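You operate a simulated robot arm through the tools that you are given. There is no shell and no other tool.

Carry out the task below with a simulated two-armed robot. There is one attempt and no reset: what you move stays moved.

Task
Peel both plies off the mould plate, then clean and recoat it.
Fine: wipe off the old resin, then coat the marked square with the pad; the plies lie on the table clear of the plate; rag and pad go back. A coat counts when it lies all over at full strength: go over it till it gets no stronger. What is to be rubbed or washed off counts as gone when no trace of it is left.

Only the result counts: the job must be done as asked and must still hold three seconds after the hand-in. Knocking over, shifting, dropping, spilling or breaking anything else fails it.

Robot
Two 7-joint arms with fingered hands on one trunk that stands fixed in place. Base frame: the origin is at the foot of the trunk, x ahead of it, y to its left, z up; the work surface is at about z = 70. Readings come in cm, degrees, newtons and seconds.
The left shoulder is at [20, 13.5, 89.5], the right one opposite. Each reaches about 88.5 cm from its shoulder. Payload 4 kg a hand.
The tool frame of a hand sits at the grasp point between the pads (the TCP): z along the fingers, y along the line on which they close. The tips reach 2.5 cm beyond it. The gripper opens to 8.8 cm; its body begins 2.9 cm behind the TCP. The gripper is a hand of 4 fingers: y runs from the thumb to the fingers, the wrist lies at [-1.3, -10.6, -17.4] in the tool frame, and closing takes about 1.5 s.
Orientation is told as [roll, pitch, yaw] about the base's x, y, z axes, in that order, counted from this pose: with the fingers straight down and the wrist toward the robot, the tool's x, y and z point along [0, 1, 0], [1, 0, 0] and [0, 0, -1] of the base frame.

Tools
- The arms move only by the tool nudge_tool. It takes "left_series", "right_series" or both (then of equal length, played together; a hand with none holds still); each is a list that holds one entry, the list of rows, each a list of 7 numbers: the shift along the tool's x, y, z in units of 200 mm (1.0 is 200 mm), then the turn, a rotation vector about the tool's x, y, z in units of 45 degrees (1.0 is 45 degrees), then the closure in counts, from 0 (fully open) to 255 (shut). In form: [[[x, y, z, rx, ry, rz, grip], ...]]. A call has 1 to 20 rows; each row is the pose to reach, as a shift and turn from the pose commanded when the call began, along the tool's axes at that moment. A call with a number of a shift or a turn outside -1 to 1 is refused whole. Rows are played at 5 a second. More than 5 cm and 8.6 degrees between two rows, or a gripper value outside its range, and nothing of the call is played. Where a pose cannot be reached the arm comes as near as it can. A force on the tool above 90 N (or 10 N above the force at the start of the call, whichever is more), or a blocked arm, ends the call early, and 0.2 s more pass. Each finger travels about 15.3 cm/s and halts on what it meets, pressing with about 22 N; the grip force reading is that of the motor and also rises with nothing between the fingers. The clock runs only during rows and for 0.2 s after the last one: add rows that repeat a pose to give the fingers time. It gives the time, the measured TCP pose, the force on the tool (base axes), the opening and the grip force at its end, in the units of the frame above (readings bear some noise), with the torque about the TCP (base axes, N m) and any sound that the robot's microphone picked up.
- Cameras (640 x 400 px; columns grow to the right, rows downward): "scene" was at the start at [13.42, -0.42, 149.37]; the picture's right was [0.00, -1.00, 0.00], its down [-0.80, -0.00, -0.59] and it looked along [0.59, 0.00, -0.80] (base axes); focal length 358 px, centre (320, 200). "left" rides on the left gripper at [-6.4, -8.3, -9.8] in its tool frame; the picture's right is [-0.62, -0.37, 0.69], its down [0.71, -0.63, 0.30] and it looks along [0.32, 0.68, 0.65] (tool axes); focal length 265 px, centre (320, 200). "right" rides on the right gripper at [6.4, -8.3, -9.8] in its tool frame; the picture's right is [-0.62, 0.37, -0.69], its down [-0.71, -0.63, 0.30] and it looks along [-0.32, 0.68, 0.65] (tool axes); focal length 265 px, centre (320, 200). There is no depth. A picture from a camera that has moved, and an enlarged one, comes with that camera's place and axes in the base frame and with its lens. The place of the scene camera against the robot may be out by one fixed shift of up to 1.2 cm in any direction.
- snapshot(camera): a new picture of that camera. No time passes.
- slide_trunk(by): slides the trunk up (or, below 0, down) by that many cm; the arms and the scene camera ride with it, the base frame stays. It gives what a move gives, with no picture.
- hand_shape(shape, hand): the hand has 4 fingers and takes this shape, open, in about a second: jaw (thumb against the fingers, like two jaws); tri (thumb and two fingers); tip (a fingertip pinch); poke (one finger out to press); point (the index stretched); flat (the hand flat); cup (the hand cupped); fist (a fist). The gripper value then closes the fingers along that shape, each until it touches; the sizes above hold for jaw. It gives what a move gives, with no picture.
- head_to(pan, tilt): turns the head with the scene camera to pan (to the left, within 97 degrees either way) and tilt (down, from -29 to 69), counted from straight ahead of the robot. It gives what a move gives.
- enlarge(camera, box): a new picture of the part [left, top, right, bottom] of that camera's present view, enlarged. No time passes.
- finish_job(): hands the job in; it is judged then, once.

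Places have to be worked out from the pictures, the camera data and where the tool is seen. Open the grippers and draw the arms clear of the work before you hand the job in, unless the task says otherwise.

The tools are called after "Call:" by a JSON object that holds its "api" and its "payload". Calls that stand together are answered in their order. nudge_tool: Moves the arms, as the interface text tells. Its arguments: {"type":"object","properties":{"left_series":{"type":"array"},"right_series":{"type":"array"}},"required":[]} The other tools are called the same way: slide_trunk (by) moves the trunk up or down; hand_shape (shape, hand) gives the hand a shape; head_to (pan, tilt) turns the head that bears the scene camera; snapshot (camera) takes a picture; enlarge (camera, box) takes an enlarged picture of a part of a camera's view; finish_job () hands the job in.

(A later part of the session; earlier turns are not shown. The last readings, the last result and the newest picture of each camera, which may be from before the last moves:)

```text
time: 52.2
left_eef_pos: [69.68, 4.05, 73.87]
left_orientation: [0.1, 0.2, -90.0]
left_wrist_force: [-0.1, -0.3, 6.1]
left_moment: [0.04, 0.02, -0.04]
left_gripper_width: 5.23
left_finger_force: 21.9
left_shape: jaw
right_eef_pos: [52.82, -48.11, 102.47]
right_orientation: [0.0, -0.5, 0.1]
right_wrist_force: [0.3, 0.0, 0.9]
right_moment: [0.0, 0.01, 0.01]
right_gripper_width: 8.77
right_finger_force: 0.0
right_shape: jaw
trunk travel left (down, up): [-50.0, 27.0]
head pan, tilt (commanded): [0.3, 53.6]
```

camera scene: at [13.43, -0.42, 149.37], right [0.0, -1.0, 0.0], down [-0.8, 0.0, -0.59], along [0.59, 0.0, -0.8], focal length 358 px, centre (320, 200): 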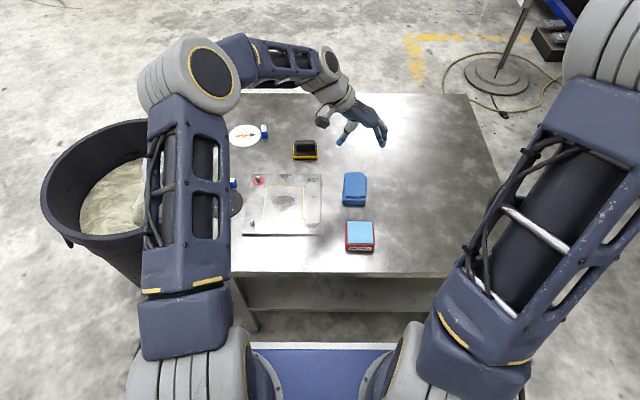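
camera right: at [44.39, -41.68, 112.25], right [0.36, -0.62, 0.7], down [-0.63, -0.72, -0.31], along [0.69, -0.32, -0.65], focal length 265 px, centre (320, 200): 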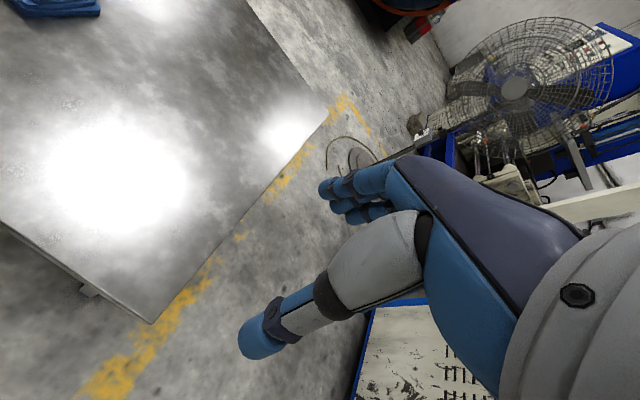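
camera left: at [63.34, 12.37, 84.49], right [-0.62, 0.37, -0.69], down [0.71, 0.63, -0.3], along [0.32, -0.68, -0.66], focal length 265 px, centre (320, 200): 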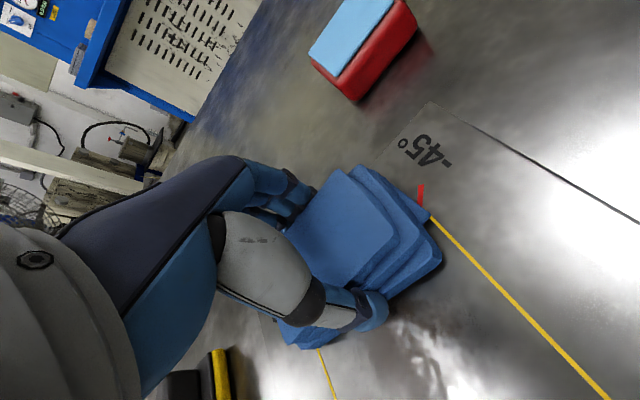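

Contact at about 6 N. Sweeping left across the resin with slightly more pressure, then back.

Call:
{"api": "nudge_tool", "payload": {"left_series": [[[0, 0, 0.005, 0, 0, 0, 255], [0, -0.08, 0.005, 0, 0, 0, 255], [0, -0.16, 0.005, 0, 0, 0, 255], [0, -0.24, 0.005, 0, 0, 0, 255], [0, -0.32, 0.005, 0, 0, 0, 255], [0, -0.4, 0.005, 0, 0, 0, 255], [0, -0.48, 0.005, 0, 0, 0, 255], [0, -0.56, 0.005, 0, 0, 0, 255], [0, -0.56, 0.005, 0, 0, 0, 255]]]}}

Call:
{"api": "snapshot", "payload": {"camera": "left"}}

Call:
{"api": "enlarge", "payload": {"camera": "scene", "box": [220, 140, 360, 250]}}

```text
time: 54.2
left_eef_pos: [69.68, 15.23, 73.88]
left_orientation: [-0.1, 0.3, -90.0]
left_wrist_force: [0.4, -3.3, 8.8]
left_moment: [-0.08, -0.01, -0.03]
left_gripper_width: 5.21
left_finger_force: 22.3
left_shape: jaw
right_eef_pos: [52.88, -48.12, 102.36]
right_orientation: [0.1, -0.5, 0.2]
right_wrist_force: [0.7, -0.9, -0.6]
right_moment: [-0.01, -0.01, -0.03]
right_gripper_width: 8.78
right_finger_force: 0.1
right_shape: jaw
trunk travel left (down, up): [-50.0, 27.0]
head pan, tilt (commanded): [0.3, 53.6]
```

```text
taken
camera left: at [63.34, 23.55, 83.88], right [-0.62, 0.37, -0.69], down [0.71, 0.63, -0.3], along [0.32, -0.68, -0.66], focal length 265 px, centre (320, 200)
```

left: 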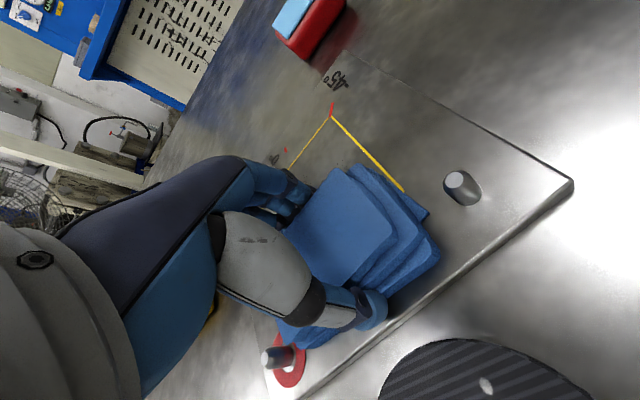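

```text
3.64 times, centred on (290, 195) of scene
camera zoom: at [13.41, -0.43, 149.37], right [0.0, -1.0, 0.0], down [-0.8, 0.0, -0.59], along [0.59, 0.0, -0.8], focal length 1302 px, centre (429, 218)
```

zoom: 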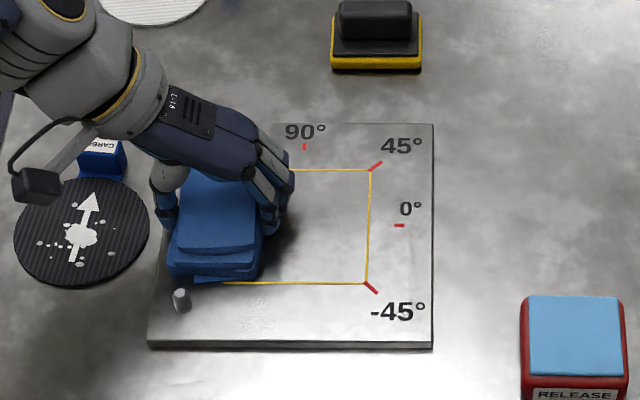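

Resin under the path looks wiped and the plate hasn't moved. Sweeping back right, then a pass shifted toward the robot.

Call:
{"api": "nudge_tool", "payload": {"left_series": [[[0, 0.08, 0, 0, 0, 0, 255], [0, 0.16, 0, 0, 0, 0, 255], [0, 0.24, 0, 0, 0, 0, 255], [0, 0.32, 0, 0, 0, 0, 255], [0, 0.4, 0, 0, 0, 0, 255], [0, 0.48, 0, 0, 0, 0, 255], [0, 0.56, 0, 0, 0, 0, 255], [-0.04, 0.56, 0, 0, 0, 0, 255], [-0.08, 0.56, 0, 0, 0, 0, 255], [-0.08, 0.48, 0, 0, 0, 0, 255], [-0.08, 0.4, 0, 0, 0, 0, 255], [-0.08, 0.32, 0, 0, 0, 0, 255], [-0.08, 0.24, 0, 0, 0, 0, 255], [-0.08, 0.16, 0, 0, 0, 0, 255], [-0.08, 0.16, 0, 0, 0, 0, 255]]]}}

Call:
{"api": "nudge_tool", "payload": {"left_series": [[[0.08, 0, 0, 0, 0, 0, 255], [0.16, 0, 0, 0, 0, 0, 255], [0.16, 0.08, 0, 0, 0, 0, 255], [0.16, 0.16, 0, 0, 0, 0, 255], [0.16, 0.24, 0, 0, 0, 0, 255], [0.16, 0.32, 0, 0, 0, 0, 255], [0.16, 0.4, 0, 0, 0, 0, 255], [0.12, 0.4, 0, 0, 0, 0, 255], [0.08, 0.4, 0, 0, 0, 0, 255], [0.08, 0.4, 0, 0, 0, 0, 255]]]}}

Call:
{"api": "snapshot", "payload": {"camera": "left"}}

Call:
{"api": "enlarge", "payload": {"camera": "scene", "box": [220, 140, 360, 250]}}

```text
time: 57.4
left_eef_pos: [68.18, 12.09, 73.79]
left_orientation: [-0.1, 0.3, -90.1]
left_wrist_force: [0.3, -4.0, 9.2]
left_moment: [-0.13, -0.03, -0.02]
left_gripper_width: 5.16
left_finger_force: 22.1
left_shape: jaw
right_eef_pos: [52.82, -48.15, 102.43]
right_orientation: [0.0, -0.4, 0.1]
right_wrist_force: [0.2, 0.6, -0.2]
right_moment: [0.0, 0.02, -0.01]
right_gripper_width: 8.77
right_finger_force: 0.1
right_shape: jaw
trunk travel left (down, up): [-50.0, 27.0]
head pan, tilt (commanded): [0.3, 53.6]
```

```text
time: 59.6
left_eef_pos: [69.69, 3.98, 73.86]
left_orientation: [-0.2, 0.2, -90.1]
left_wrist_force: [3.2, -2.3, 11.0]
left_moment: [-0.06, -0.07, 0.0]
left_gripper_width: 5.13
left_finger_force: 22.3
left_shape: jaw
right_eef_pos: [52.89, -48.2, 102.54]
right_orientation: [0.1, -0.5, 0.2]
right_wrist_force: [0.9, 0.2, -1.0]
right_moment: [0.0, 0.0, -0.02]
right_gripper_width: 8.78
right_finger_force: 0.1
right_shape: jaw
trunk travel left (down, up): [-50.0, 27.0]
head pan, tilt (commanded): [0.3, 53.6]
```

```text
taken
camera left: at [63.32, 12.31, 83.81], right [-0.62, 0.37, -0.69], down [0.71, 0.63, -0.3], along [0.32, -0.68, -0.66], focal length 265 px, centre (320, 200)
```

left: 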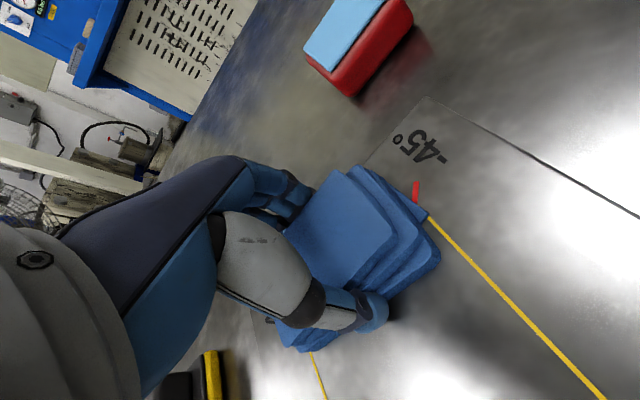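

```text
3.64 times, centred on (290, 195) of scene
camera zoom: at [13.41, -0.43, 149.38], right [0.0, -1.0, 0.0], down [-0.8, 0.0, -0.59], along [0.59, 0.0, -0.8], focal length 1302 px, centre (429, 218)
```

zoom: 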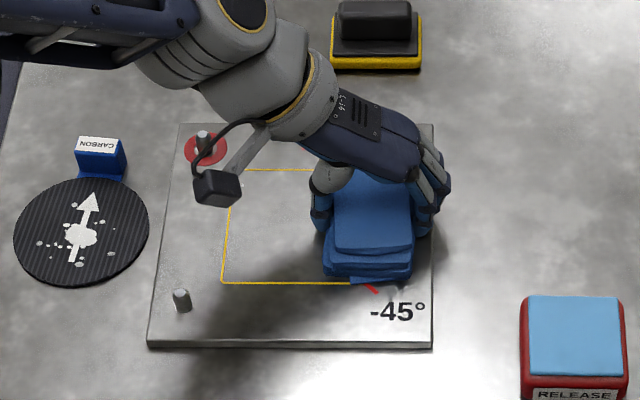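

The square looks clean from above, but I'll inspect it with the hand out of the way. Lifting the rag and moving it over its home spot.

Call:
{"api": "nudge_tool", "payload": {"left_series": [[[0, 0, -0.1, 0, 0, 0, 255], [0, 0, -0.25, 0, 0, 0, 255], [0, 0, -0.45, 0, 0, 0, 255], [0.08, 0.22, -0.45, 0, 0, 0, 255], [0.16, 0.45, -0.45, 0, 0, 0, 255], [0.23, 0.68, -0.45, 0, 0, 0, 255], [0.23, 0.68, -0.45, 0, 0, 0, 255]]]}}

Call:
{"api": "enlarge", "payload": {"camera": "scene", "box": [230, 160, 340, 245]}}

Call:
{"api": "snapshot", "payload": {"camera": "left"}}

```text
time: 61.2
left_eef_pos: [74.18, -9.58, 82.73]
left_orientation: [0.0, 0.3, -89.9]
left_wrist_force: [0.1, 0.1, -1.0]
left_moment: [0.0, -0.03, -0.01]
left_gripper_width: 5.13
left_finger_force: 22.6
left_shape: jaw
right_eef_pos: [52.81, -48.06, 102.34]
right_orientation: [0.0, -0.6, 0.1]
right_wrist_force: [-0.4, -0.4, 0.2]
right_moment: [0.0, 0.0, -0.01]
right_gripper_width: 8.76
right_finger_force: 0.1
right_shape: jaw
trunk travel left (down, up): [-50.0, 27.0]
head pan, tilt (commanded): [0.3, 53.6]
```

```text
4.71 times, centred on (285, 202) of scene
camera zoom: at [13.43, -0.42, 149.37], right [0.0, -1.0, 0.0], down [-0.8, 0.0, -0.59], along [0.59, 0.0, -0.8], focal length 1685 px, centre (485, 188)
```

zoom: 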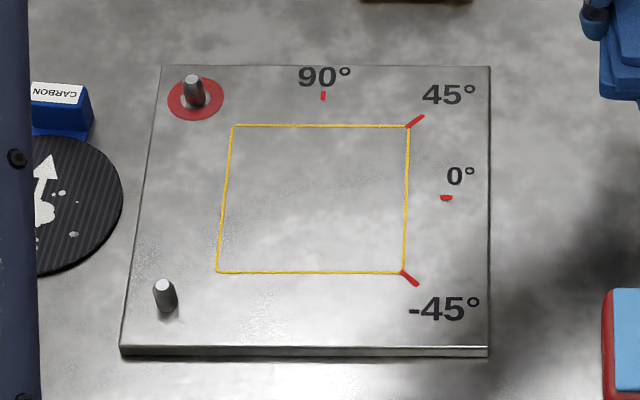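

```text
taken
camera left: at [67.9, -1.36, 92.77], right [-0.62, 0.37, -0.69], down [0.71, 0.63, -0.3], along [0.32, -0.68, -0.66], focal length 265 px, centre (320, 200)
```

left: 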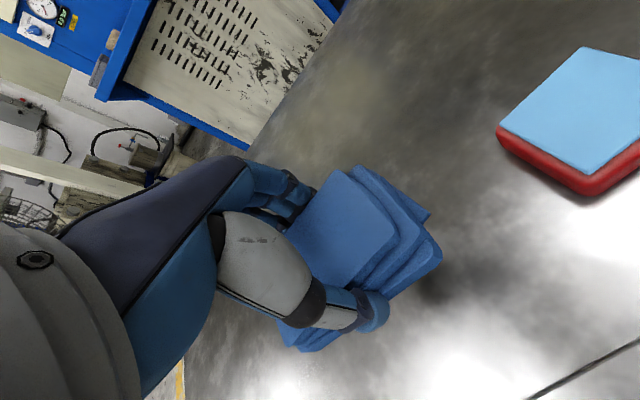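

The resin blotch is gone from view and the plate has not shifted. Zooming in further to look for faint traces before I put the rag back.

Call:
{"api": "enlarge", "payload": {"camera": "scene", "box": [262, 182, 312, 222]}}

Call:
{"api": "enlarge", "payload": {"camera": "scene", "box": [240, 170, 330, 240]}}

```text
10.00 times, centred on (287, 202) of scene
camera zoom: at [13.43, -0.42, 149.37], right [0.0, -1.0, 0.0], down [-0.8, 0.0, -0.59], along [0.59, 0.0, -0.8], focal length 3580 px, centre (650, 180)
```

zoom: 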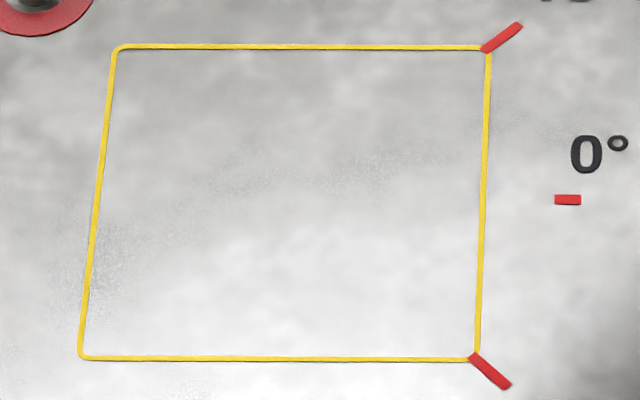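

```text
5.71 times, centred on (285, 205) of scene
camera zoom: at [13.43, -0.42, 149.37], right [0.0, -1.0, 0.0], down [-0.8, 0.0, -0.59], along [0.59, 0.0, -0.8], focal length 2046 px, centre (520, 171)
```

zoom: 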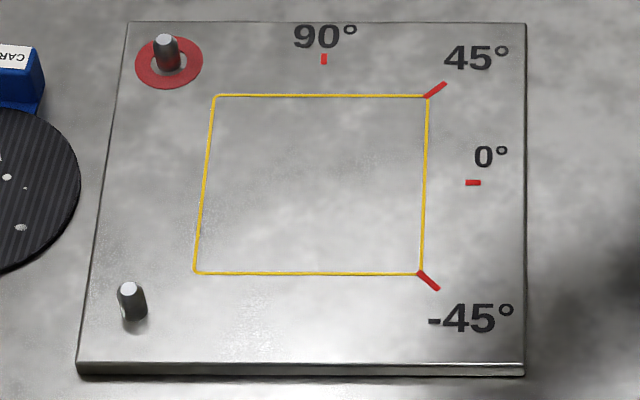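

The square is clean. Putting the rag back: lowering it at its original spot to just above the table.

Call:
{"api": "nudge_tool", "payload": {"left_series": [[[0.004, 0, 0.15, 0, 0, 0, 255], [0.004, 0, 0.3, 0, 0, 0, 255], [0.004, 0, 0.41, 0, 0, 0, 255], [0.004, 0, 0.46, 0, 0, 0, 255], [0.004, 0, 0.475, 0, 0, 0, 255], [0.004, 0, 0.48, 0, 0, 0, 255], [0.004, 0, 0.48, 0, 0, 0, 255]]]}}

Call:
{"api": "enlarge", "payload": {"camera": "scene", "box": [300, 130, 400, 220]}}

```text
time: 62.8
left_eef_pos: [74.45, -9.56, 73.1]
left_orientation: [-0.1, 0.3, -89.9]
left_wrist_force: [-0.4, -0.6, 0.0]
left_moment: [-0.01, -0.01, -0.02]
left_gripper_width: 5.15
left_finger_force: 22.0
left_shape: jaw
right_eef_pos: [52.96, -48.06, 102.37]
right_orientation: [0.0, -0.5, 0.2]
right_wrist_force: [0.5, -0.3, 1.3]
right_moment: [-0.01, 0.02, -0.02]
right_gripper_width: 8.75
right_finger_force: 0.1
right_shape: jaw
trunk travel left (down, up): [-50.0, 27.0]
head pan, tilt (commanded): [0.3, 53.6]
```

```text
4.44 times, centred on (350, 175) of scene
camera zoom: at [13.43, -0.42, 149.37], right [0.0, -1.0, 0.0], down [-0.8, 0.0, -0.59], along [0.59, 0.0, -0.8], focal length 1591 px, centre (187, 311)
```

zoom: 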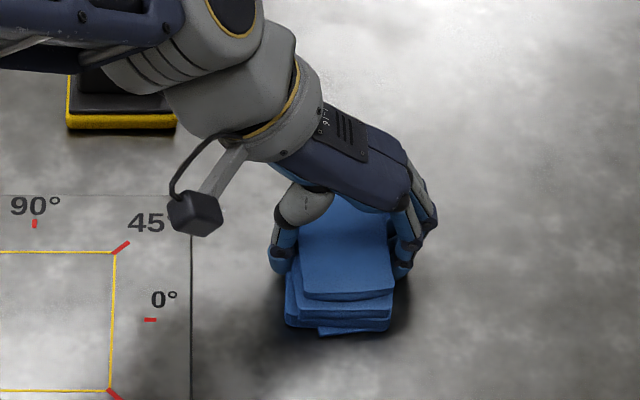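

Nearly identical to the original placement. Lowering the last couple of millimetres to contact.

Call:
{"api": "nudge_tool", "payload": {"left_series": [[[0, 0, 0.005, 0, 0, 0, 255], [0, 0, 0.01, 0, 0, 0, 255], [0, 0, 0.0125, 0, 0, 0, 255], [0, 0, 0.0125, 0, 0, 0, 255]]]}}

```text
time: 63.8
left_eef_pos: [74.42, -9.53, 72.83]
left_orientation: [0.0, 0.3, -90.0]
left_wrist_force: [-0.1, 0.3, 1.6]
left_moment: [0.01, 0.03, -0.02]
left_gripper_width: 5.1
left_finger_force: 22.3
left_shape: jaw
right_eef_pos: [52.82, -48.19, 102.32]
right_orientation: [0.0, -0.5, 0.0]
right_wrist_force: [-0.4, -0.2, 0.3]
right_moment: [0.02, 0.01, 0.01]
right_gripper_width: 8.78
right_finger_force: 0.0
right_shape: jaw
trunk travel left (down, up): [-50.0, 27.0]
head pan, tilt (commanded): [0.3, 53.6]
```

Call:
{"api": "nudge_tool", "payload": {"left_series": [[[0, 0, 0.0025, 0, 0, 0, 255], [0, 0, 0.005, 0, 0, 0, 255], [0, 0, 0.005, 0, 0, 0, 255]]]}}

```text
time: 64.6
left_eef_pos: [74.37, -9.53, 72.87]
left_orientation: [0.1, 0.4, -90.0]
left_wrist_force: [0.2, 0.4, 6.8]
left_moment: [0.01, 0.02, 0.02]
left_gripper_width: 5.11
left_finger_force: 21.9
left_shape: jaw
right_eef_pos: [52.87, -48.08, 102.4]
right_orientation: [0.1, -0.5, 0.1]
right_wrist_force: [0.0, 0.0, 0.3]
right_moment: [0.01, 0.0, 0.0]
right_gripper_width: 8.76
right_finger_force: 0.0
right_shape: jaw
trunk travel left (down, up): [-50.0, 27.0]
head pan, tilt (commanded): [0.3, 53.6]
```

The rag is on the table (6.8 N). Opening fully and rising.

Call:
{"api": "nudge_tool", "payload": {"left_series": [[[0, 0, -0.003, 0, 0, 0, 150], [0, 0, -0.004, 0, 0, 0, 100], [0, 0, -0.004, 0, 0, 0, 50], [0, 0, -0.004, 0, 0, 0, 0], [0, 0, -0.004, 0, 0, 0, 0], [0, 0, -0.004, 0, 0, 0, 0], [0, 0, -0.1, 0, 0, 0, 0], [0, 0, -0.25, 0, 0, 0, 0], [0, 0, -0.45, 0, 0, 0, 0], [0, 0, -0.65, 0, 0, 0, 0], [0, 0, -0.8, 0, 0, 0, 0], [0, 0, -0.8, 0, 0, 0, 0]]]}}

Call:
{"api": "enlarge", "payload": {"camera": "scene", "box": [325, 160, 385, 215]}}

Call:
{"api": "snapshot", "payload": {"camera": "left"}}

```text
time: 67.2
left_eef_pos: [74.32, -9.49, 88.72]
left_orientation: [0.0, 0.3, -90.0]
left_wrist_force: [0.1, 0.3, -0.6]
left_moment: [0.02, -0.03, -0.05]
left_gripper_width: 8.8
left_finger_force: 0.1
left_shape: jaw
right_eef_pos: [52.95, -48.18, 102.49]
right_orientation: [0.0, -0.4, 0.1]
right_wrist_force: [0.1, 0.0, 0.5]
right_moment: [0.01, -0.03, 0.01]
right_gripper_width: 8.78
right_finger_force: 0.0
right_shape: jaw
trunk travel left (down, up): [-50.0, 27.0]
head pan, tilt (commanded): [0.3, 53.6]
```

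```text
7.27 times, centred on (355, 188) of scene
camera zoom: at [13.43, -0.42, 149.37], right [0.0, -1.0, 0.0], down [-0.8, 0.0, -0.59], along [0.59, 0.0, -0.8], focal length 2604 px, centre (66, 291)
```

zoom: 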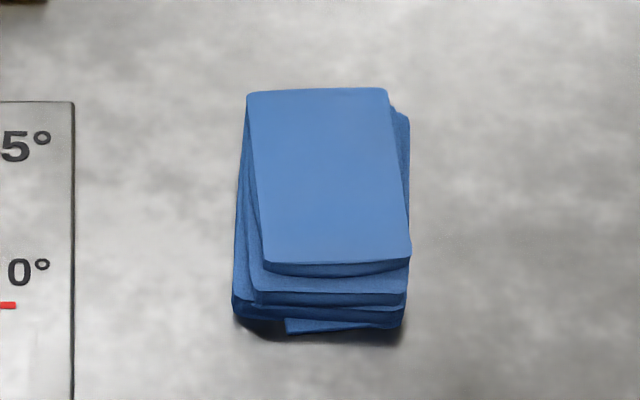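

```text
taken
camera left: at [67.99, -1.27, 98.73], right [-0.62, 0.37, -0.69], down [0.71, 0.63, -0.3], along [0.32, -0.68, -0.66], focal length 265 px, centre (320, 200)
```

left: 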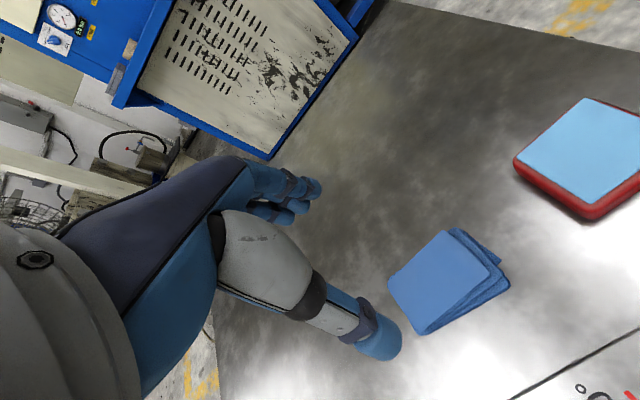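

The rag is back within a few millimetres. Next the pad: measuring it in the scene view before approaching.

Call:
{"api": "enlarge", "payload": {"camera": "scene", "box": [280, 130, 335, 170]}}

Call:
{"api": "nudge_tool", "payload": {"left_series": [[[0.06, -0.05, 0, 0, 0, -0.16, 0], [0.12, -0.11, 0, 0, 0, -0.33, 0], [0.18, -0.17, 0, 0, 0, -0.5, 0], [0.24, -0.22, 0, 0, 0, -0.67, 0], [0.3, -0.28, 0, 0, 0, -0.84, 0], [0.35, -0.325, 0, 0, 0, -1.0, 0], [0.35, -0.325, 0, 0, 0, -1.0, 0]]]}}

Call:
{"api": "snapshot", "payload": {"camera": "left"}}

Call:
{"api": "snapshot", "payload": {"camera": "scene"}}

```text
10.00 times, centred on (308, 150) of scene
camera zoom: at [13.43, -0.42, 149.37], right [0.0, -1.0, 0.0], down [-0.8, 0.0, -0.59], along [0.59, 0.0, -0.8], focal length 3580 px, centre (445, 700)
```

zoom: 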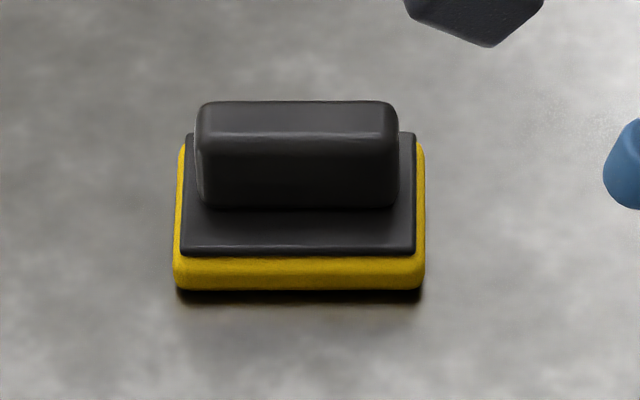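

```text
time: 68.8
left_eef_pos: [81.38, -3.03, 88.87]
left_orientation: [0.1, 0.3, -45.0]
left_wrist_force: [0.3, 0.2, 0.8]
left_moment: [-0.01, 0.03, 0.0]
left_gripper_width: 8.78
left_finger_force: 0.0
left_shape: jaw
right_eef_pos: [52.87, -48.2, 102.44]
right_orientation: [-0.1, -0.5, 0.0]
right_wrist_force: [-0.5, 0.4, -0.8]
right_moment: [0.0, -0.01, 0.02]
right_gripper_width: 8.78
right_finger_force: 0.1
right_shape: jaw
trunk travel left (down, up): [-50.0, 27.0]
head pan, tilt (commanded): [0.3, 53.6]
```

```text
taken
camera left: at [71.0, -1.81, 98.76], right [-0.7, -0.17, -0.69], down [0.06, 0.95, -0.3], along [0.71, -0.25, -0.66], focal length 265 px, centre (320, 200)
```

left: 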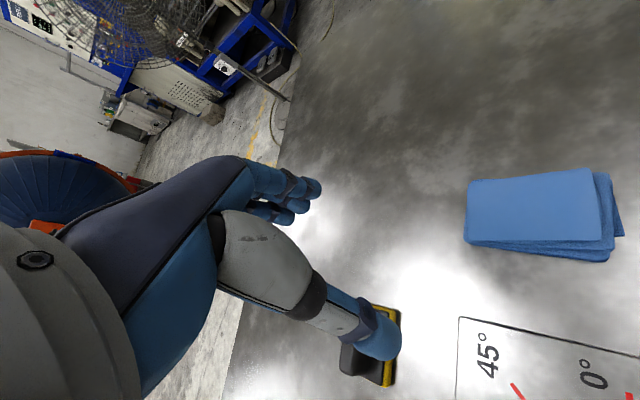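

```text
taken
camera scene: at [13.43, -0.42, 149.37], right [0.0, -1.0, 0.0], down [-0.8, 0.0, -0.59], along [0.59, 0.0, -0.8], focal length 358 px, centre (320, 200)
```

scene: 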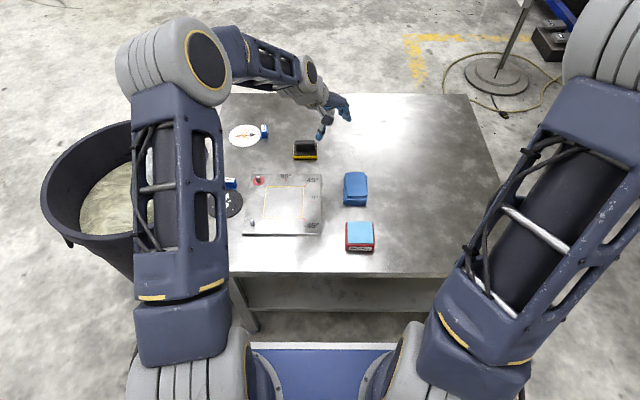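

The pad's handle is about x 87.7–89.1, y 1.3–7.3, top near z 75. Yawing back to straight and hovering above it.

Call:
{"api": "nudge_tool", "payload": {"left_series": [[[0.08, 0, 0, 0, 0, -0.16, 0], [0.17, 0, 0, 0, 0, -0.33, 0], [0.25, 0, 0, 0, 0, -0.5, 0], [0.34, 0, 0, 0, 0, -0.67, 0], [0.42, 0, 0, 0, 0, -0.84, 30], [0.509, -0.009, 0, 0, 0, -1.0, 60], [0.509, -0.009, 0, 0, 0, -1.0, 60]]]}}

Call:
{"api": "snapshot", "payload": {"camera": "left"}}

Call:
{"api": "snapshot", "payload": {"camera": "scene"}}

```text
time: 70.4
left_eef_pos: [88.48, 4.23, 88.76]
left_orientation: [0.3, 0.1, 0.0]
left_wrist_force: [0.8, -0.4, 0.3]
left_moment: [-0.01, -0.01, -0.04]
left_gripper_width: 6.75
left_finger_force: 0.2
left_shape: jaw
right_eef_pos: [52.81, -48.1, 102.43]
right_orientation: [0.0, -0.5, 0.2]
right_wrist_force: [0.9, -0.2, 0.2]
right_moment: [0.04, -0.01, -0.01]
right_gripper_width: 8.79
right_finger_force: 0.0
right_shape: jaw
trunk travel left (down, up): [-50.0, 27.0]
head pan, tilt (commanded): [0.3, 53.6]
```

```text
taken
camera left: at [80.19, -2.28, 98.68], right [-0.37, -0.62, -0.7], down [-0.63, 0.72, -0.3], along [0.68, 0.33, -0.65], focal length 265 px, centre (320, 200)
```

left: 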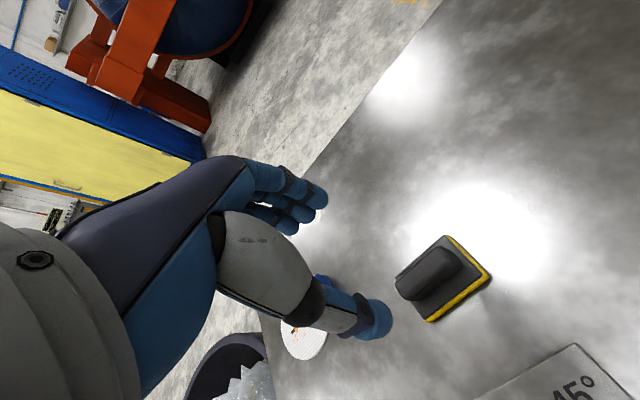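

```text
taken
camera scene: at [13.43, -0.42, 149.37], right [0.0, -1.0, 0.0], down [-0.8, 0.0, -0.59], along [0.59, 0.0, -0.8], focal length 358 px, centre (320, 200)
```

scene: 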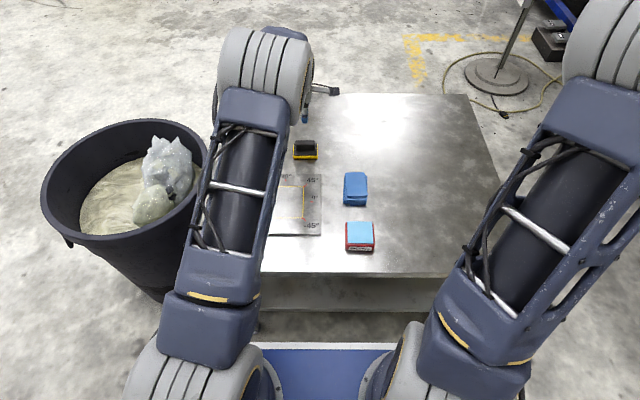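

Hovering above the pad; enlarging for an accurate handle position.

Call:
{"api": "enlarge", "payload": {"camera": "left", "box": [370, 210, 520, 340]}}

```text
3.08 times, centred on (445, 275) of left
camera zoom: at [80.19, -2.28, 98.68], right [-0.37, -0.62, -0.7], down [-0.63, 0.72, -0.3], along [0.68, 0.33, -0.65], focal length 817 px, centre (-65, -31)
```

zoom: 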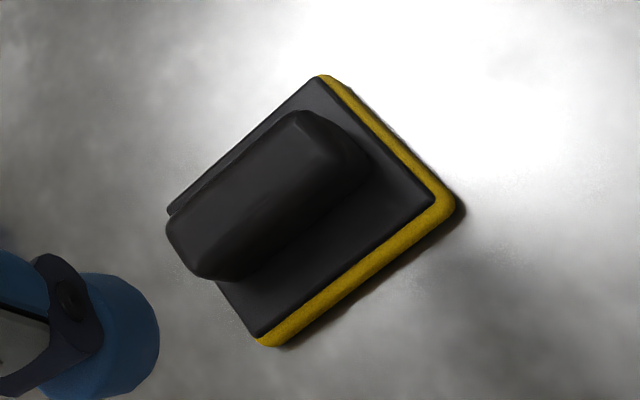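

Pad base centre is (88.9, 4.5). Descending to just above grip height with the jaw around the handle.

Call:
{"api": "nudge_tool", "payload": {"left_series": [[[0.01, 0.02, 0.2, 0, 0, 0, 60], [0.01, 0.02, 0.4, 0, 0, 0, 60], [0.01, 0.02, 0.55, 0, 0, 0, 60], [0.01, 0.02, 0.635, 0, 0, 0, 60], [0.01, 0.02, 0.635, 0, 0, 0, 60]]]}}

Call:
{"api": "snapshot", "payload": {"camera": "left"}}

Call:
{"api": "enlarge", "payload": {"camera": "left", "box": [250, 150, 440, 340]}}

```text
time: 71.6
left_eef_pos: [88.92, 4.35, 76.21]
left_orientation: [0.3, 0.0, 0.0]
left_wrist_force: [-1.0, -0.4, 0.7]
left_moment: [-0.01, -0.03, -0.01]
left_gripper_width: 6.78
left_finger_force: 0.0
left_shape: jaw
right_eef_pos: [52.98, -48.17, 102.3]
right_orientation: [0.0, -0.5, 0.1]
right_wrist_force: [0.1, 0.6, -0.8]
right_moment: [0.0, 0.01, -0.01]
right_gripper_width: 8.77
right_finger_force: 0.0
right_shape: jaw
trunk travel left (down, up): [-50.0, 27.0]
head pan, tilt (commanded): [0.3, 53.6]
```

```text
taken
camera left: at [80.54, -2.01, 86.1], right [-0.37, -0.62, -0.7], down [-0.63, 0.72, -0.3], along [0.68, 0.33, -0.65], focal length 265 px, centre (320, 200)
```

left: 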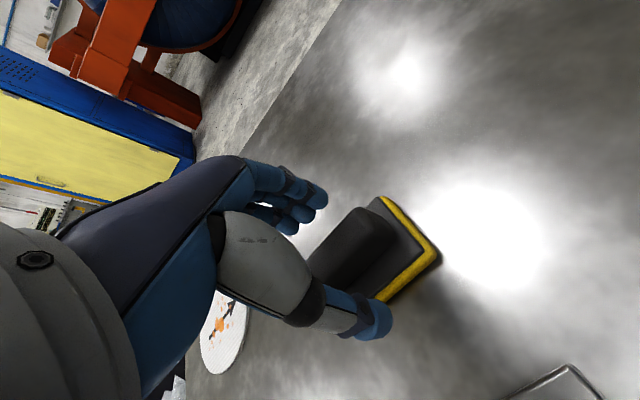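

```text
2.11 times, centred on (345, 245) of left
camera zoom: at [80.54, -2.01, 86.1], right [-0.37, -0.62, -0.7], down [-0.63, 0.72, -0.3], along [0.68, 0.33, -0.65], focal length 559 px, centre (267, 105)
```

zoom: 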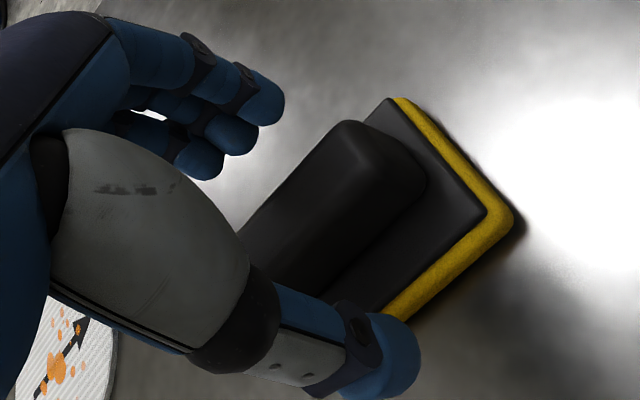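

Handle lies centred between thumb and fingers. Lowering 1.1 cm and closing.

Call:
{"api": "nudge_tool", "payload": {"left_series": [[[0.003, 0, 0.03, 0, 0, 0, 60], [0.003, 0, 0.055, 0, 0, 0, 60], [0.003, 0, 0.055, 0, 0, 0, 110], [0.003, 0, 0.055, 0, 0, 0, 150], [0.003, 0, 0.055, 0, 0, 0, 175], [0.003, 0, 0.055, 0, 0, 0, 195], [0.003, 0, 0.055, 0, 0, 0, 215], [0.003, 0, 0.055, 0, 0, 0, 235], [0.003, 0, 0.055, 0, 0, 0, 255], [0.003, 0, 0.055, 0, 0, 0, 255], [0.003, 0, 0.055, 0, 0, 0, 255]]]}}

Call:
{"api": "enlarge", "payload": {"camera": "left", "box": [250, 150, 440, 340]}}

Call:
{"api": "enlarge", "payload": {"camera": "scene", "box": [280, 120, 340, 170]}}

```text
time: 74.0
left_eef_pos: [88.85, 4.55, 74.95]
left_orientation: [0.3, 0.1, -0.1]
left_wrist_force: [0.5, 0.9, 1.2]
left_moment: [0.02, 0.02, -0.01]
left_gripper_width: 1.64
left_finger_force: 22.7
left_shape: jaw
right_eef_pos: [52.71, -48.16, 102.51]
right_orientation: [-0.1, -0.5, 0.1]
right_wrist_force: [0.2, 0.4, -0.1]
right_moment: [-0.03, -0.02, 0.01]
right_gripper_width: 8.75
right_finger_force: 0.1
right_shape: jaw
trunk travel left (down, up): [-50.0, 27.0]
head pan, tilt (commanded): [0.3, 53.6]
```

```text
2.11 times, centred on (345, 245) of left
camera zoom: at [80.54, -1.95, 84.95], right [-0.37, -0.62, -0.7], down [-0.63, 0.72, -0.3], along [0.68, 0.33, -0.65], focal length 559 px, centre (267, 105)
```

zoom: 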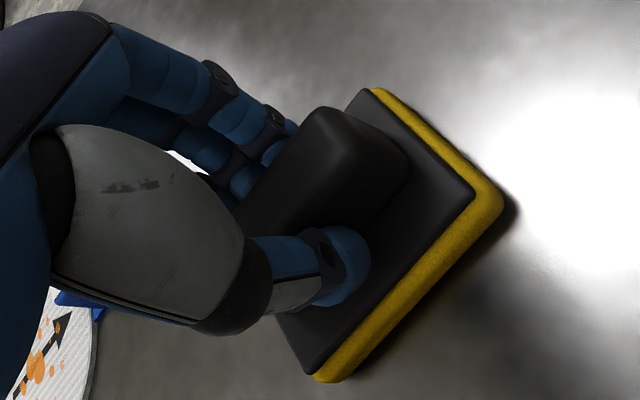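

```text
8.00 times, centred on (310, 145) of scene
camera zoom: at [13.43, -0.42, 149.37], right [0.0, -1.0, 0.0], down [-0.8, 0.0, -0.59], along [0.59, 0.0, -0.8], focal length 2864 px, centre (400, 640)
```

zoom: 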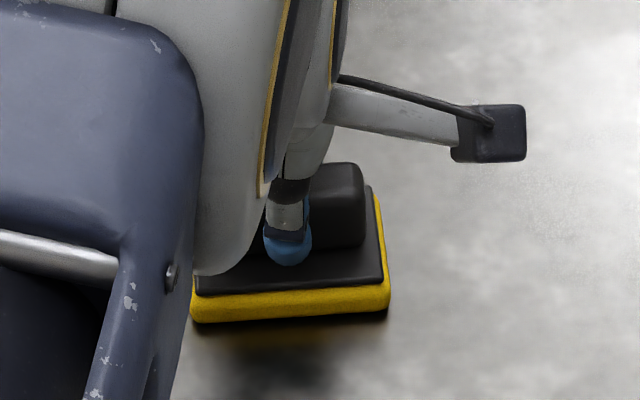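

Handle gripped (1.6 cm, 22 N) at TCP (88.85, 4.5, 75.0) — noted for return. Lifting the pad.

Call:
{"api": "nudge_tool", "payload": {"left_series": [[[0, 0, -0.05, 0, 0, 0, 255], [0, 0, -0.15, 0, 0, 0, 255], [0, 0, -0.35, 0, 0, 0, 255], [0, 0, -0.55, 0, 0, 0, 255], [0, 0, -0.7, 0, 0, 0, 255], [0, 0, -0.7, 0, 0, 0, 255]]]}}

Call:
{"api": "enlarge", "payload": {"camera": "left", "box": [230, 130, 480, 350]}}

```text
time: 75.4
left_eef_pos: [88.8, 4.45, 88.91]
left_orientation: [0.3, 0.2, -0.1]
left_wrist_force: [0.2, -0.5, -1.7]
left_moment: [0.02, 0.02, -0.05]
left_gripper_width: 1.63
left_finger_force: 22.2
left_shape: jaw
right_eef_pos: [52.9, -48.19, 102.44]
right_orientation: [0.0, -0.4, 0.1]
right_wrist_force: [-0.1, -0.1, 0.2]
right_moment: [-0.02, 0.0, 0.0]
right_gripper_width: 8.78
right_finger_force: 0.1
right_shape: jaw
trunk travel left (down, up): [-50.0, 27.0]
head pan, tilt (commanded): [0.3, 53.6]
```

```text
1.82 times, centred on (355, 240) of left
camera zoom: at [80.63, -2.04, 98.99], right [-0.37, -0.62, -0.7], down [-0.63, 0.72, -0.3], along [0.68, 0.33, -0.65], focal length 483 px, centre (256, 127)
```

zoom: 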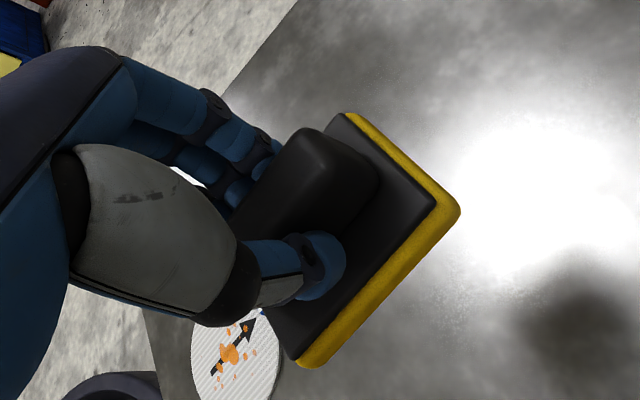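

Pad held firmly. Carrying it toward the RELEASE tray while yawing the hand outward, first half.

Call:
{"api": "nudge_tool", "payload": {"left_series": [[[-0.06, -0.11, 0, 0, 0, 0.16, 255], [-0.12, -0.23, 0, 0, 0, 0.33, 255], [-0.18, -0.35, 0, 0, 0, 0.5, 255], [-0.25, -0.46, 0, 0, 0, 0.67, 255], [-0.31, -0.58, 0, 0, 0, 0.84, 255], [-0.375, -0.69, 0, 0, 0, 1.0, 255], [-0.375, -0.69, 0, 0, 0, 1.0, 255]]]}}

Call:
{"api": "snapshot", "payload": {"camera": "scene"}}

```text
time: 77.0
left_eef_pos: [75.03, -3.0, 88.95]
left_orientation: [0.2, 0.2, -45.2]
left_wrist_force: [0.1, 1.0, -0.4]
left_moment: [-0.01, -0.01, -0.02]
left_gripper_width: 1.63
left_finger_force: 22.5
left_shape: jaw
right_eef_pos: [52.75, -48.06, 102.27]
right_orientation: [0.0, -0.4, 0.0]
right_wrist_force: [-0.3, -0.5, -0.4]
right_moment: [0.01, 0.04, -0.02]
right_gripper_width: 8.77
right_finger_force: 0.0
right_shape: jaw
trunk travel left (down, up): [-50.0, 27.0]
head pan, tilt (commanded): [0.3, 53.6]
```

```text
taken
camera scene: at [13.43, -0.42, 149.37], right [0.0, -1.0, 0.0], down [-0.8, 0.0, -0.59], along [0.59, 0.0, -0.8], focal length 358 px, centre (320, 200)
```

scene: 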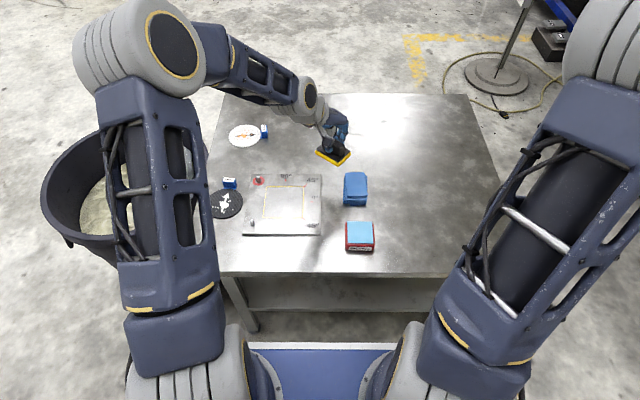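

Elbow remains outboard. RELEASE tray's blue top is measured at x 55.5–61.9, y −13.3 to −7.0; moving the pad over its centre with full outward yaw.

Call:
{"api": "nudge_tool", "payload": {"left_series": [[[-0.13, -0.05, 0, 0, 0, 0.16, 255], [-0.27, -0.11, 0, 0, 0, 0.33, 255], [-0.41, -0.16, 0, 0, 0, 0.5, 255], [-0.55, -0.22, 0, 0, 0, 0.67, 255], [-0.69, -0.27, 0, 0, 0, 0.84, 255], [-0.828, -0.325, 0, 0, 0, 1.0, 255], [-0.828, -0.325, 0, 0, 0, 1.0, 255]]]}}

Call:
{"api": "snapshot", "payload": {"camera": "scene"}}

Call:
{"api": "snapshot", "payload": {"camera": "left"}}

```text
time: 78.6
left_eef_pos: [58.76, -10.07, 89.01]
left_orientation: [0.0, 0.2, -90.2]
left_wrist_force: [-0.5, -0.7, 0.3]
left_moment: [-0.03, -0.01, 0.02]
left_gripper_width: 1.63
left_finger_force: 22.0
left_shape: jaw
right_eef_pos: [52.84, -48.19, 102.37]
right_orientation: [0.0, -0.5, 0.1]
right_wrist_force: [-0.7, 0.3, -0.2]
right_moment: [0.03, 0.0, -0.04]
right_gripper_width: 8.78
right_finger_force: 0.1
right_shape: jaw
trunk travel left (down, up): [-50.0, 27.0]
head pan, tilt (commanded): [0.3, 53.6]
```

```text
taken
camera scene: at [13.43, -0.42, 149.37], right [0.0, -1.0, 0.0], down [-0.8, 0.0, -0.59], along [0.59, 0.0, -0.8], focal length 358 px, centre (320, 200)
```

scene: 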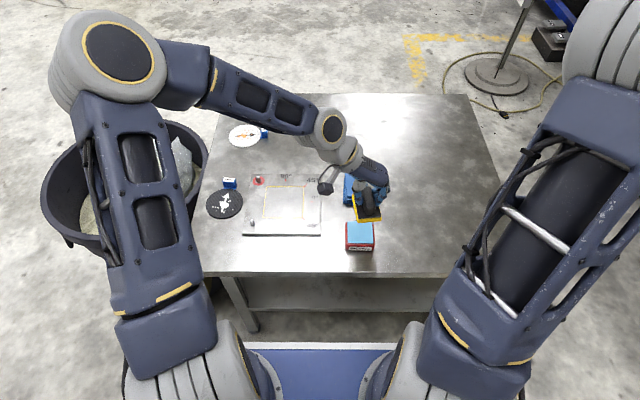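

```text
taken
camera left: at [52.32, -1.82, 98.94], right [-0.62, 0.37, -0.69], down [0.72, 0.63, -0.3], along [0.32, -0.68, -0.66], focal length 265 px, centre (320, 200)
```

left: 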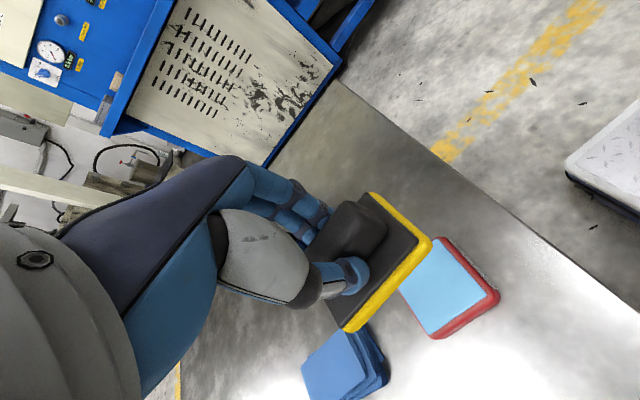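

The pad is above the tray. Lowering to about 2 cm above the expected contact height.

Call:
{"api": "nudge_tool", "payload": {"left_series": [[[0.005, -0.002, 0.15, 0, 0, 0, 255], [0.01, -0.004, 0.3, 0, 0, 0, 255], [0.01, -0.004, 0.42, 0, 0, 0, 255], [0.01, -0.004, 0.48, 0, 0, 0, 255], [0.01, -0.004, 0.48, 0, 0, 0, 255]]]}}

Call:
{"api": "snapshot", "payload": {"camera": "left"}}

Call:
{"api": "enlarge", "payload": {"camera": "scene", "box": [320, 180, 410, 260]}}

```text
time: 79.8
left_eef_pos: [58.98, -9.95, 79.41]
left_orientation: [-0.1, 0.3, -90.1]
left_wrist_force: [-0.5, -0.2, -1.1]
left_moment: [0.01, 0.0, 0.01]
left_gripper_width: 1.65
left_finger_force: 21.9
left_shape: jaw
right_eef_pos: [52.89, -48.16, 102.41]
right_orientation: [0.0, -0.5, 0.1]
right_wrist_force: [0.4, 0.7, 0.1]
right_moment: [0.03, 0.01, 0.0]
right_gripper_width: 8.76
right_finger_force: 0.0
right_shape: jaw
trunk travel left (down, up): [-50.0, 27.0]
head pan, tilt (commanded): [0.3, 53.6]
```

```text
taken
camera left: at [52.53, -1.67, 89.34], right [-0.62, 0.37, -0.69], down [0.71, 0.63, -0.3], along [0.32, -0.68, -0.66], focal length 265 px, centre (320, 200)
```

left: 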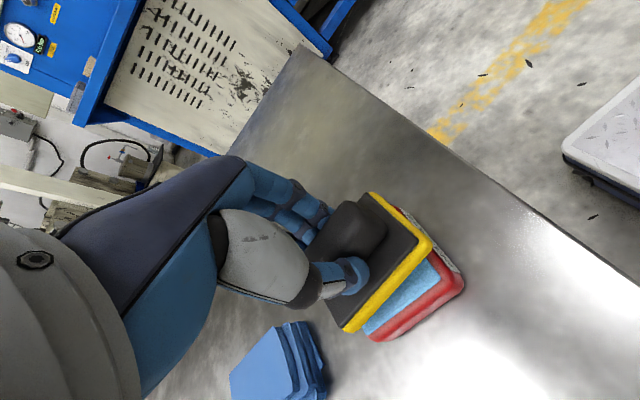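

```text
5.00 times, centred on (365, 220) of scene
camera zoom: at [13.43, -0.42, 149.37], right [0.0, -1.0, 0.0], down [-0.8, 0.0, -0.59], along [0.59, 0.0, -0.8], focal length 1790 px, centre (95, 100)
```

zoom: 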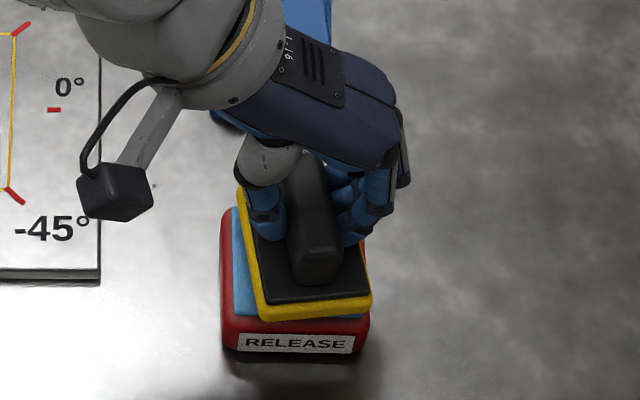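

Pad aligned over the tray. Lowering in small steps onto the release surface.

Call:
{"api": "nudge_tool", "payload": {"left_series": [[[0, 0, 0.02, 0, 0, 0, 255], [0, 0, 0.04, 0, 0, 0, 255], [0, 0, 0.06, 0, 0, 0, 255], [0, 0, 0.075, 0, 0, 0, 255], [0, 0, 0.075, 0, 0, 0, 255]]]}}

```text
time: 81.0
left_eef_pos: [58.97, -10.1, 78.12]
left_orientation: [0.1, 0.1, -90.0]
left_wrist_force: [-1.8, 2.5, 34.3]
left_moment: [0.09, 0.04, -0.08]
left_gripper_width: 1.89
left_finger_force: 22.2
left_shape: jaw
right_eef_pos: [52.83, -48.16, 102.45]
right_orientation: [0.0, -0.5, 0.0]
right_wrist_force: [-0.3, -0.7, -1.0]
right_moment: [0.0, 0.03, -0.01]
right_gripper_width: 8.78
right_finger_force: 0.0
right_shape: jaw
trunk travel left (down, up): [-50.0, 27.0]
head pan, tilt (commanded): [0.3, 53.6]
```

Contact at 34 N, a bit firm; tray top is near z 73.2. Easing off to a light dab.

Call:
{"api": "nudge_tool", "payload": {"left_series": [[[0, 0, -0.01, 0, 0, 0, 255], [0, 0, -0.015, 0, 0, 0, 255], [0, 0, -0.015, 0, 0, 0, 255], [0, 0, -0.015, 0, 0, 0, 255]]]}}

Call:
{"api": "enlarge", "payload": {"camera": "scene", "box": [320, 180, 410, 260]}}

Call:
{"api": "snapshot", "payload": {"camera": "left"}}

```text
time: 82.0
left_eef_pos: [58.92, -9.92, 78.23]
left_orientation: [-0.1, 0.4, -89.9]
left_wrist_force: [2.1, -3.8, 18.7]
left_moment: [-0.08, -0.09, -0.04]
left_gripper_width: 1.88
left_finger_force: 21.7
left_shape: jaw
right_eef_pos: [52.83, -48.17, 102.41]
right_orientation: [0.0, -0.5, 0.1]
right_wrist_force: [0.7, 0.4, -0.7]
right_moment: [0.0, 0.01, 0.03]
right_gripper_width: 8.76
right_finger_force: 0.0
right_shape: jaw
trunk travel left (down, up): [-50.0, 27.0]
head pan, tilt (commanded): [0.3, 53.6]
```

```text
5.00 times, centred on (365, 220) of scene
camera zoom: at [13.4, -0.43, 149.37], right [0.0, -1.0, 0.0], down [-0.8, 0.0, -0.59], along [0.59, 0.0, -0.8], focal length 1790 px, centre (95, 100)
```

zoom: 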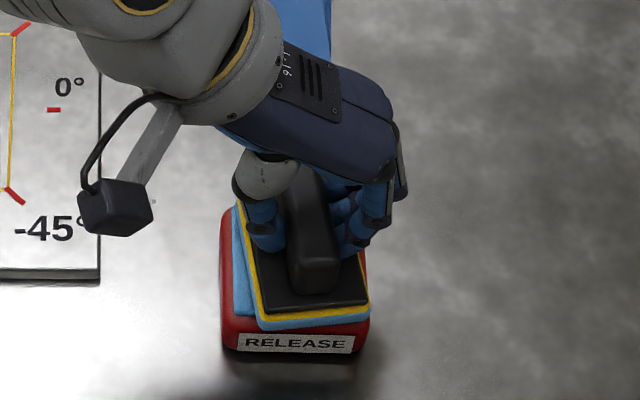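

```text
taken
camera left: at [52.54, -1.69, 88.2], right [-0.62, 0.37, -0.69], down [0.71, 0.63, -0.3], along [0.32, -0.68, -0.66], focal length 265 px, centre (320, 200)
```

left: 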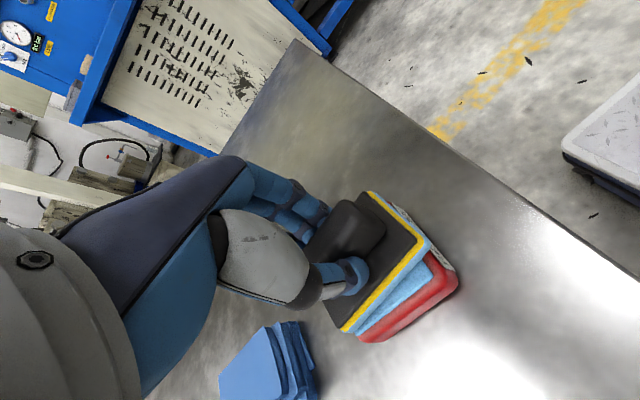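

The foam's lower half turned light blue: the pad is charged. Lifting it off the tray vertically.

Call:
{"api": "nudge_tool", "payload": {"left_series": [[[0, 0, -0.03, 0, 0, 0, 255], [0, 0, -0.08, 0, 0, 0, 255], [0, 0, -0.2, 0, 0, 0, 255], [0, 0, -0.35, 0, 0, 0, 255], [0, 0, -0.35, 0, 0, 0, 255]]]}}

Call:
{"api": "enlarge", "payload": {"camera": "scene", "box": [310, 150, 420, 270]}}

Call:
{"api": "snapshot", "payload": {"camera": "left"}}

```text
time: 83.2
left_eef_pos: [58.85, -10.05, 85.18]
left_orientation: [-0.1, 0.3, -90.1]
left_wrist_force: [0.0, -0.6, -0.7]
left_moment: [-0.03, 0.01, 0.01]
left_gripper_width: 1.78
left_finger_force: 21.5
left_shape: jaw
right_eef_pos: [52.76, -48.08, 102.43]
right_orientation: [0.1, -0.5, 0.2]
right_wrist_force: [1.0, 1.3, 0.3]
right_moment: [-0.01, -0.02, 0.02]
right_gripper_width: 8.78
right_finger_force: 0.1
right_shape: jaw
trunk travel left (down, up): [-50.0, 27.0]
head pan, tilt (commanded): [0.3, 53.6]
```

```text
3.33 times, centred on (365, 210) of scene
camera zoom: at [13.43, -0.42, 149.37], right [0.0, -1.0, 0.0], down [-0.8, 0.0, -0.59], along [0.59, 0.0, -0.8], focal length 1193 px, centre (170, 167)
```

zoom: 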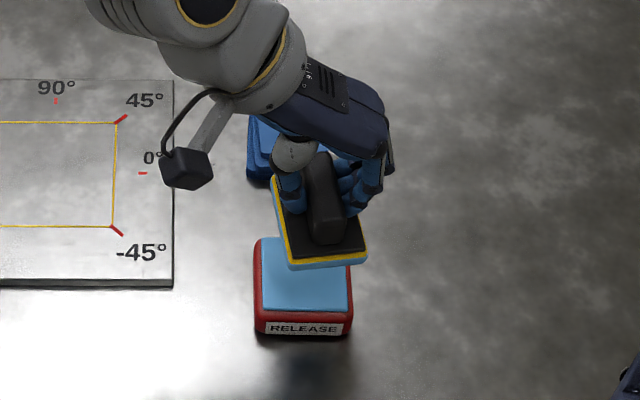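

```text
taken
camera left: at [52.54, -1.76, 95.21], right [-0.62, 0.37, -0.69], down [0.71, 0.63, -0.3], along [0.32, -0.68, -0.66], focal length 265 px, centre (320, 200)
```

left: 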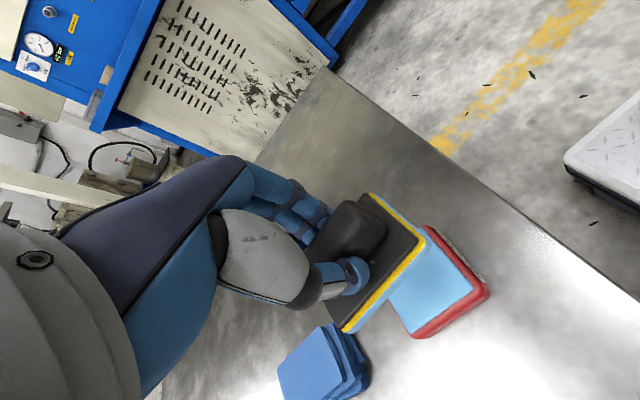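

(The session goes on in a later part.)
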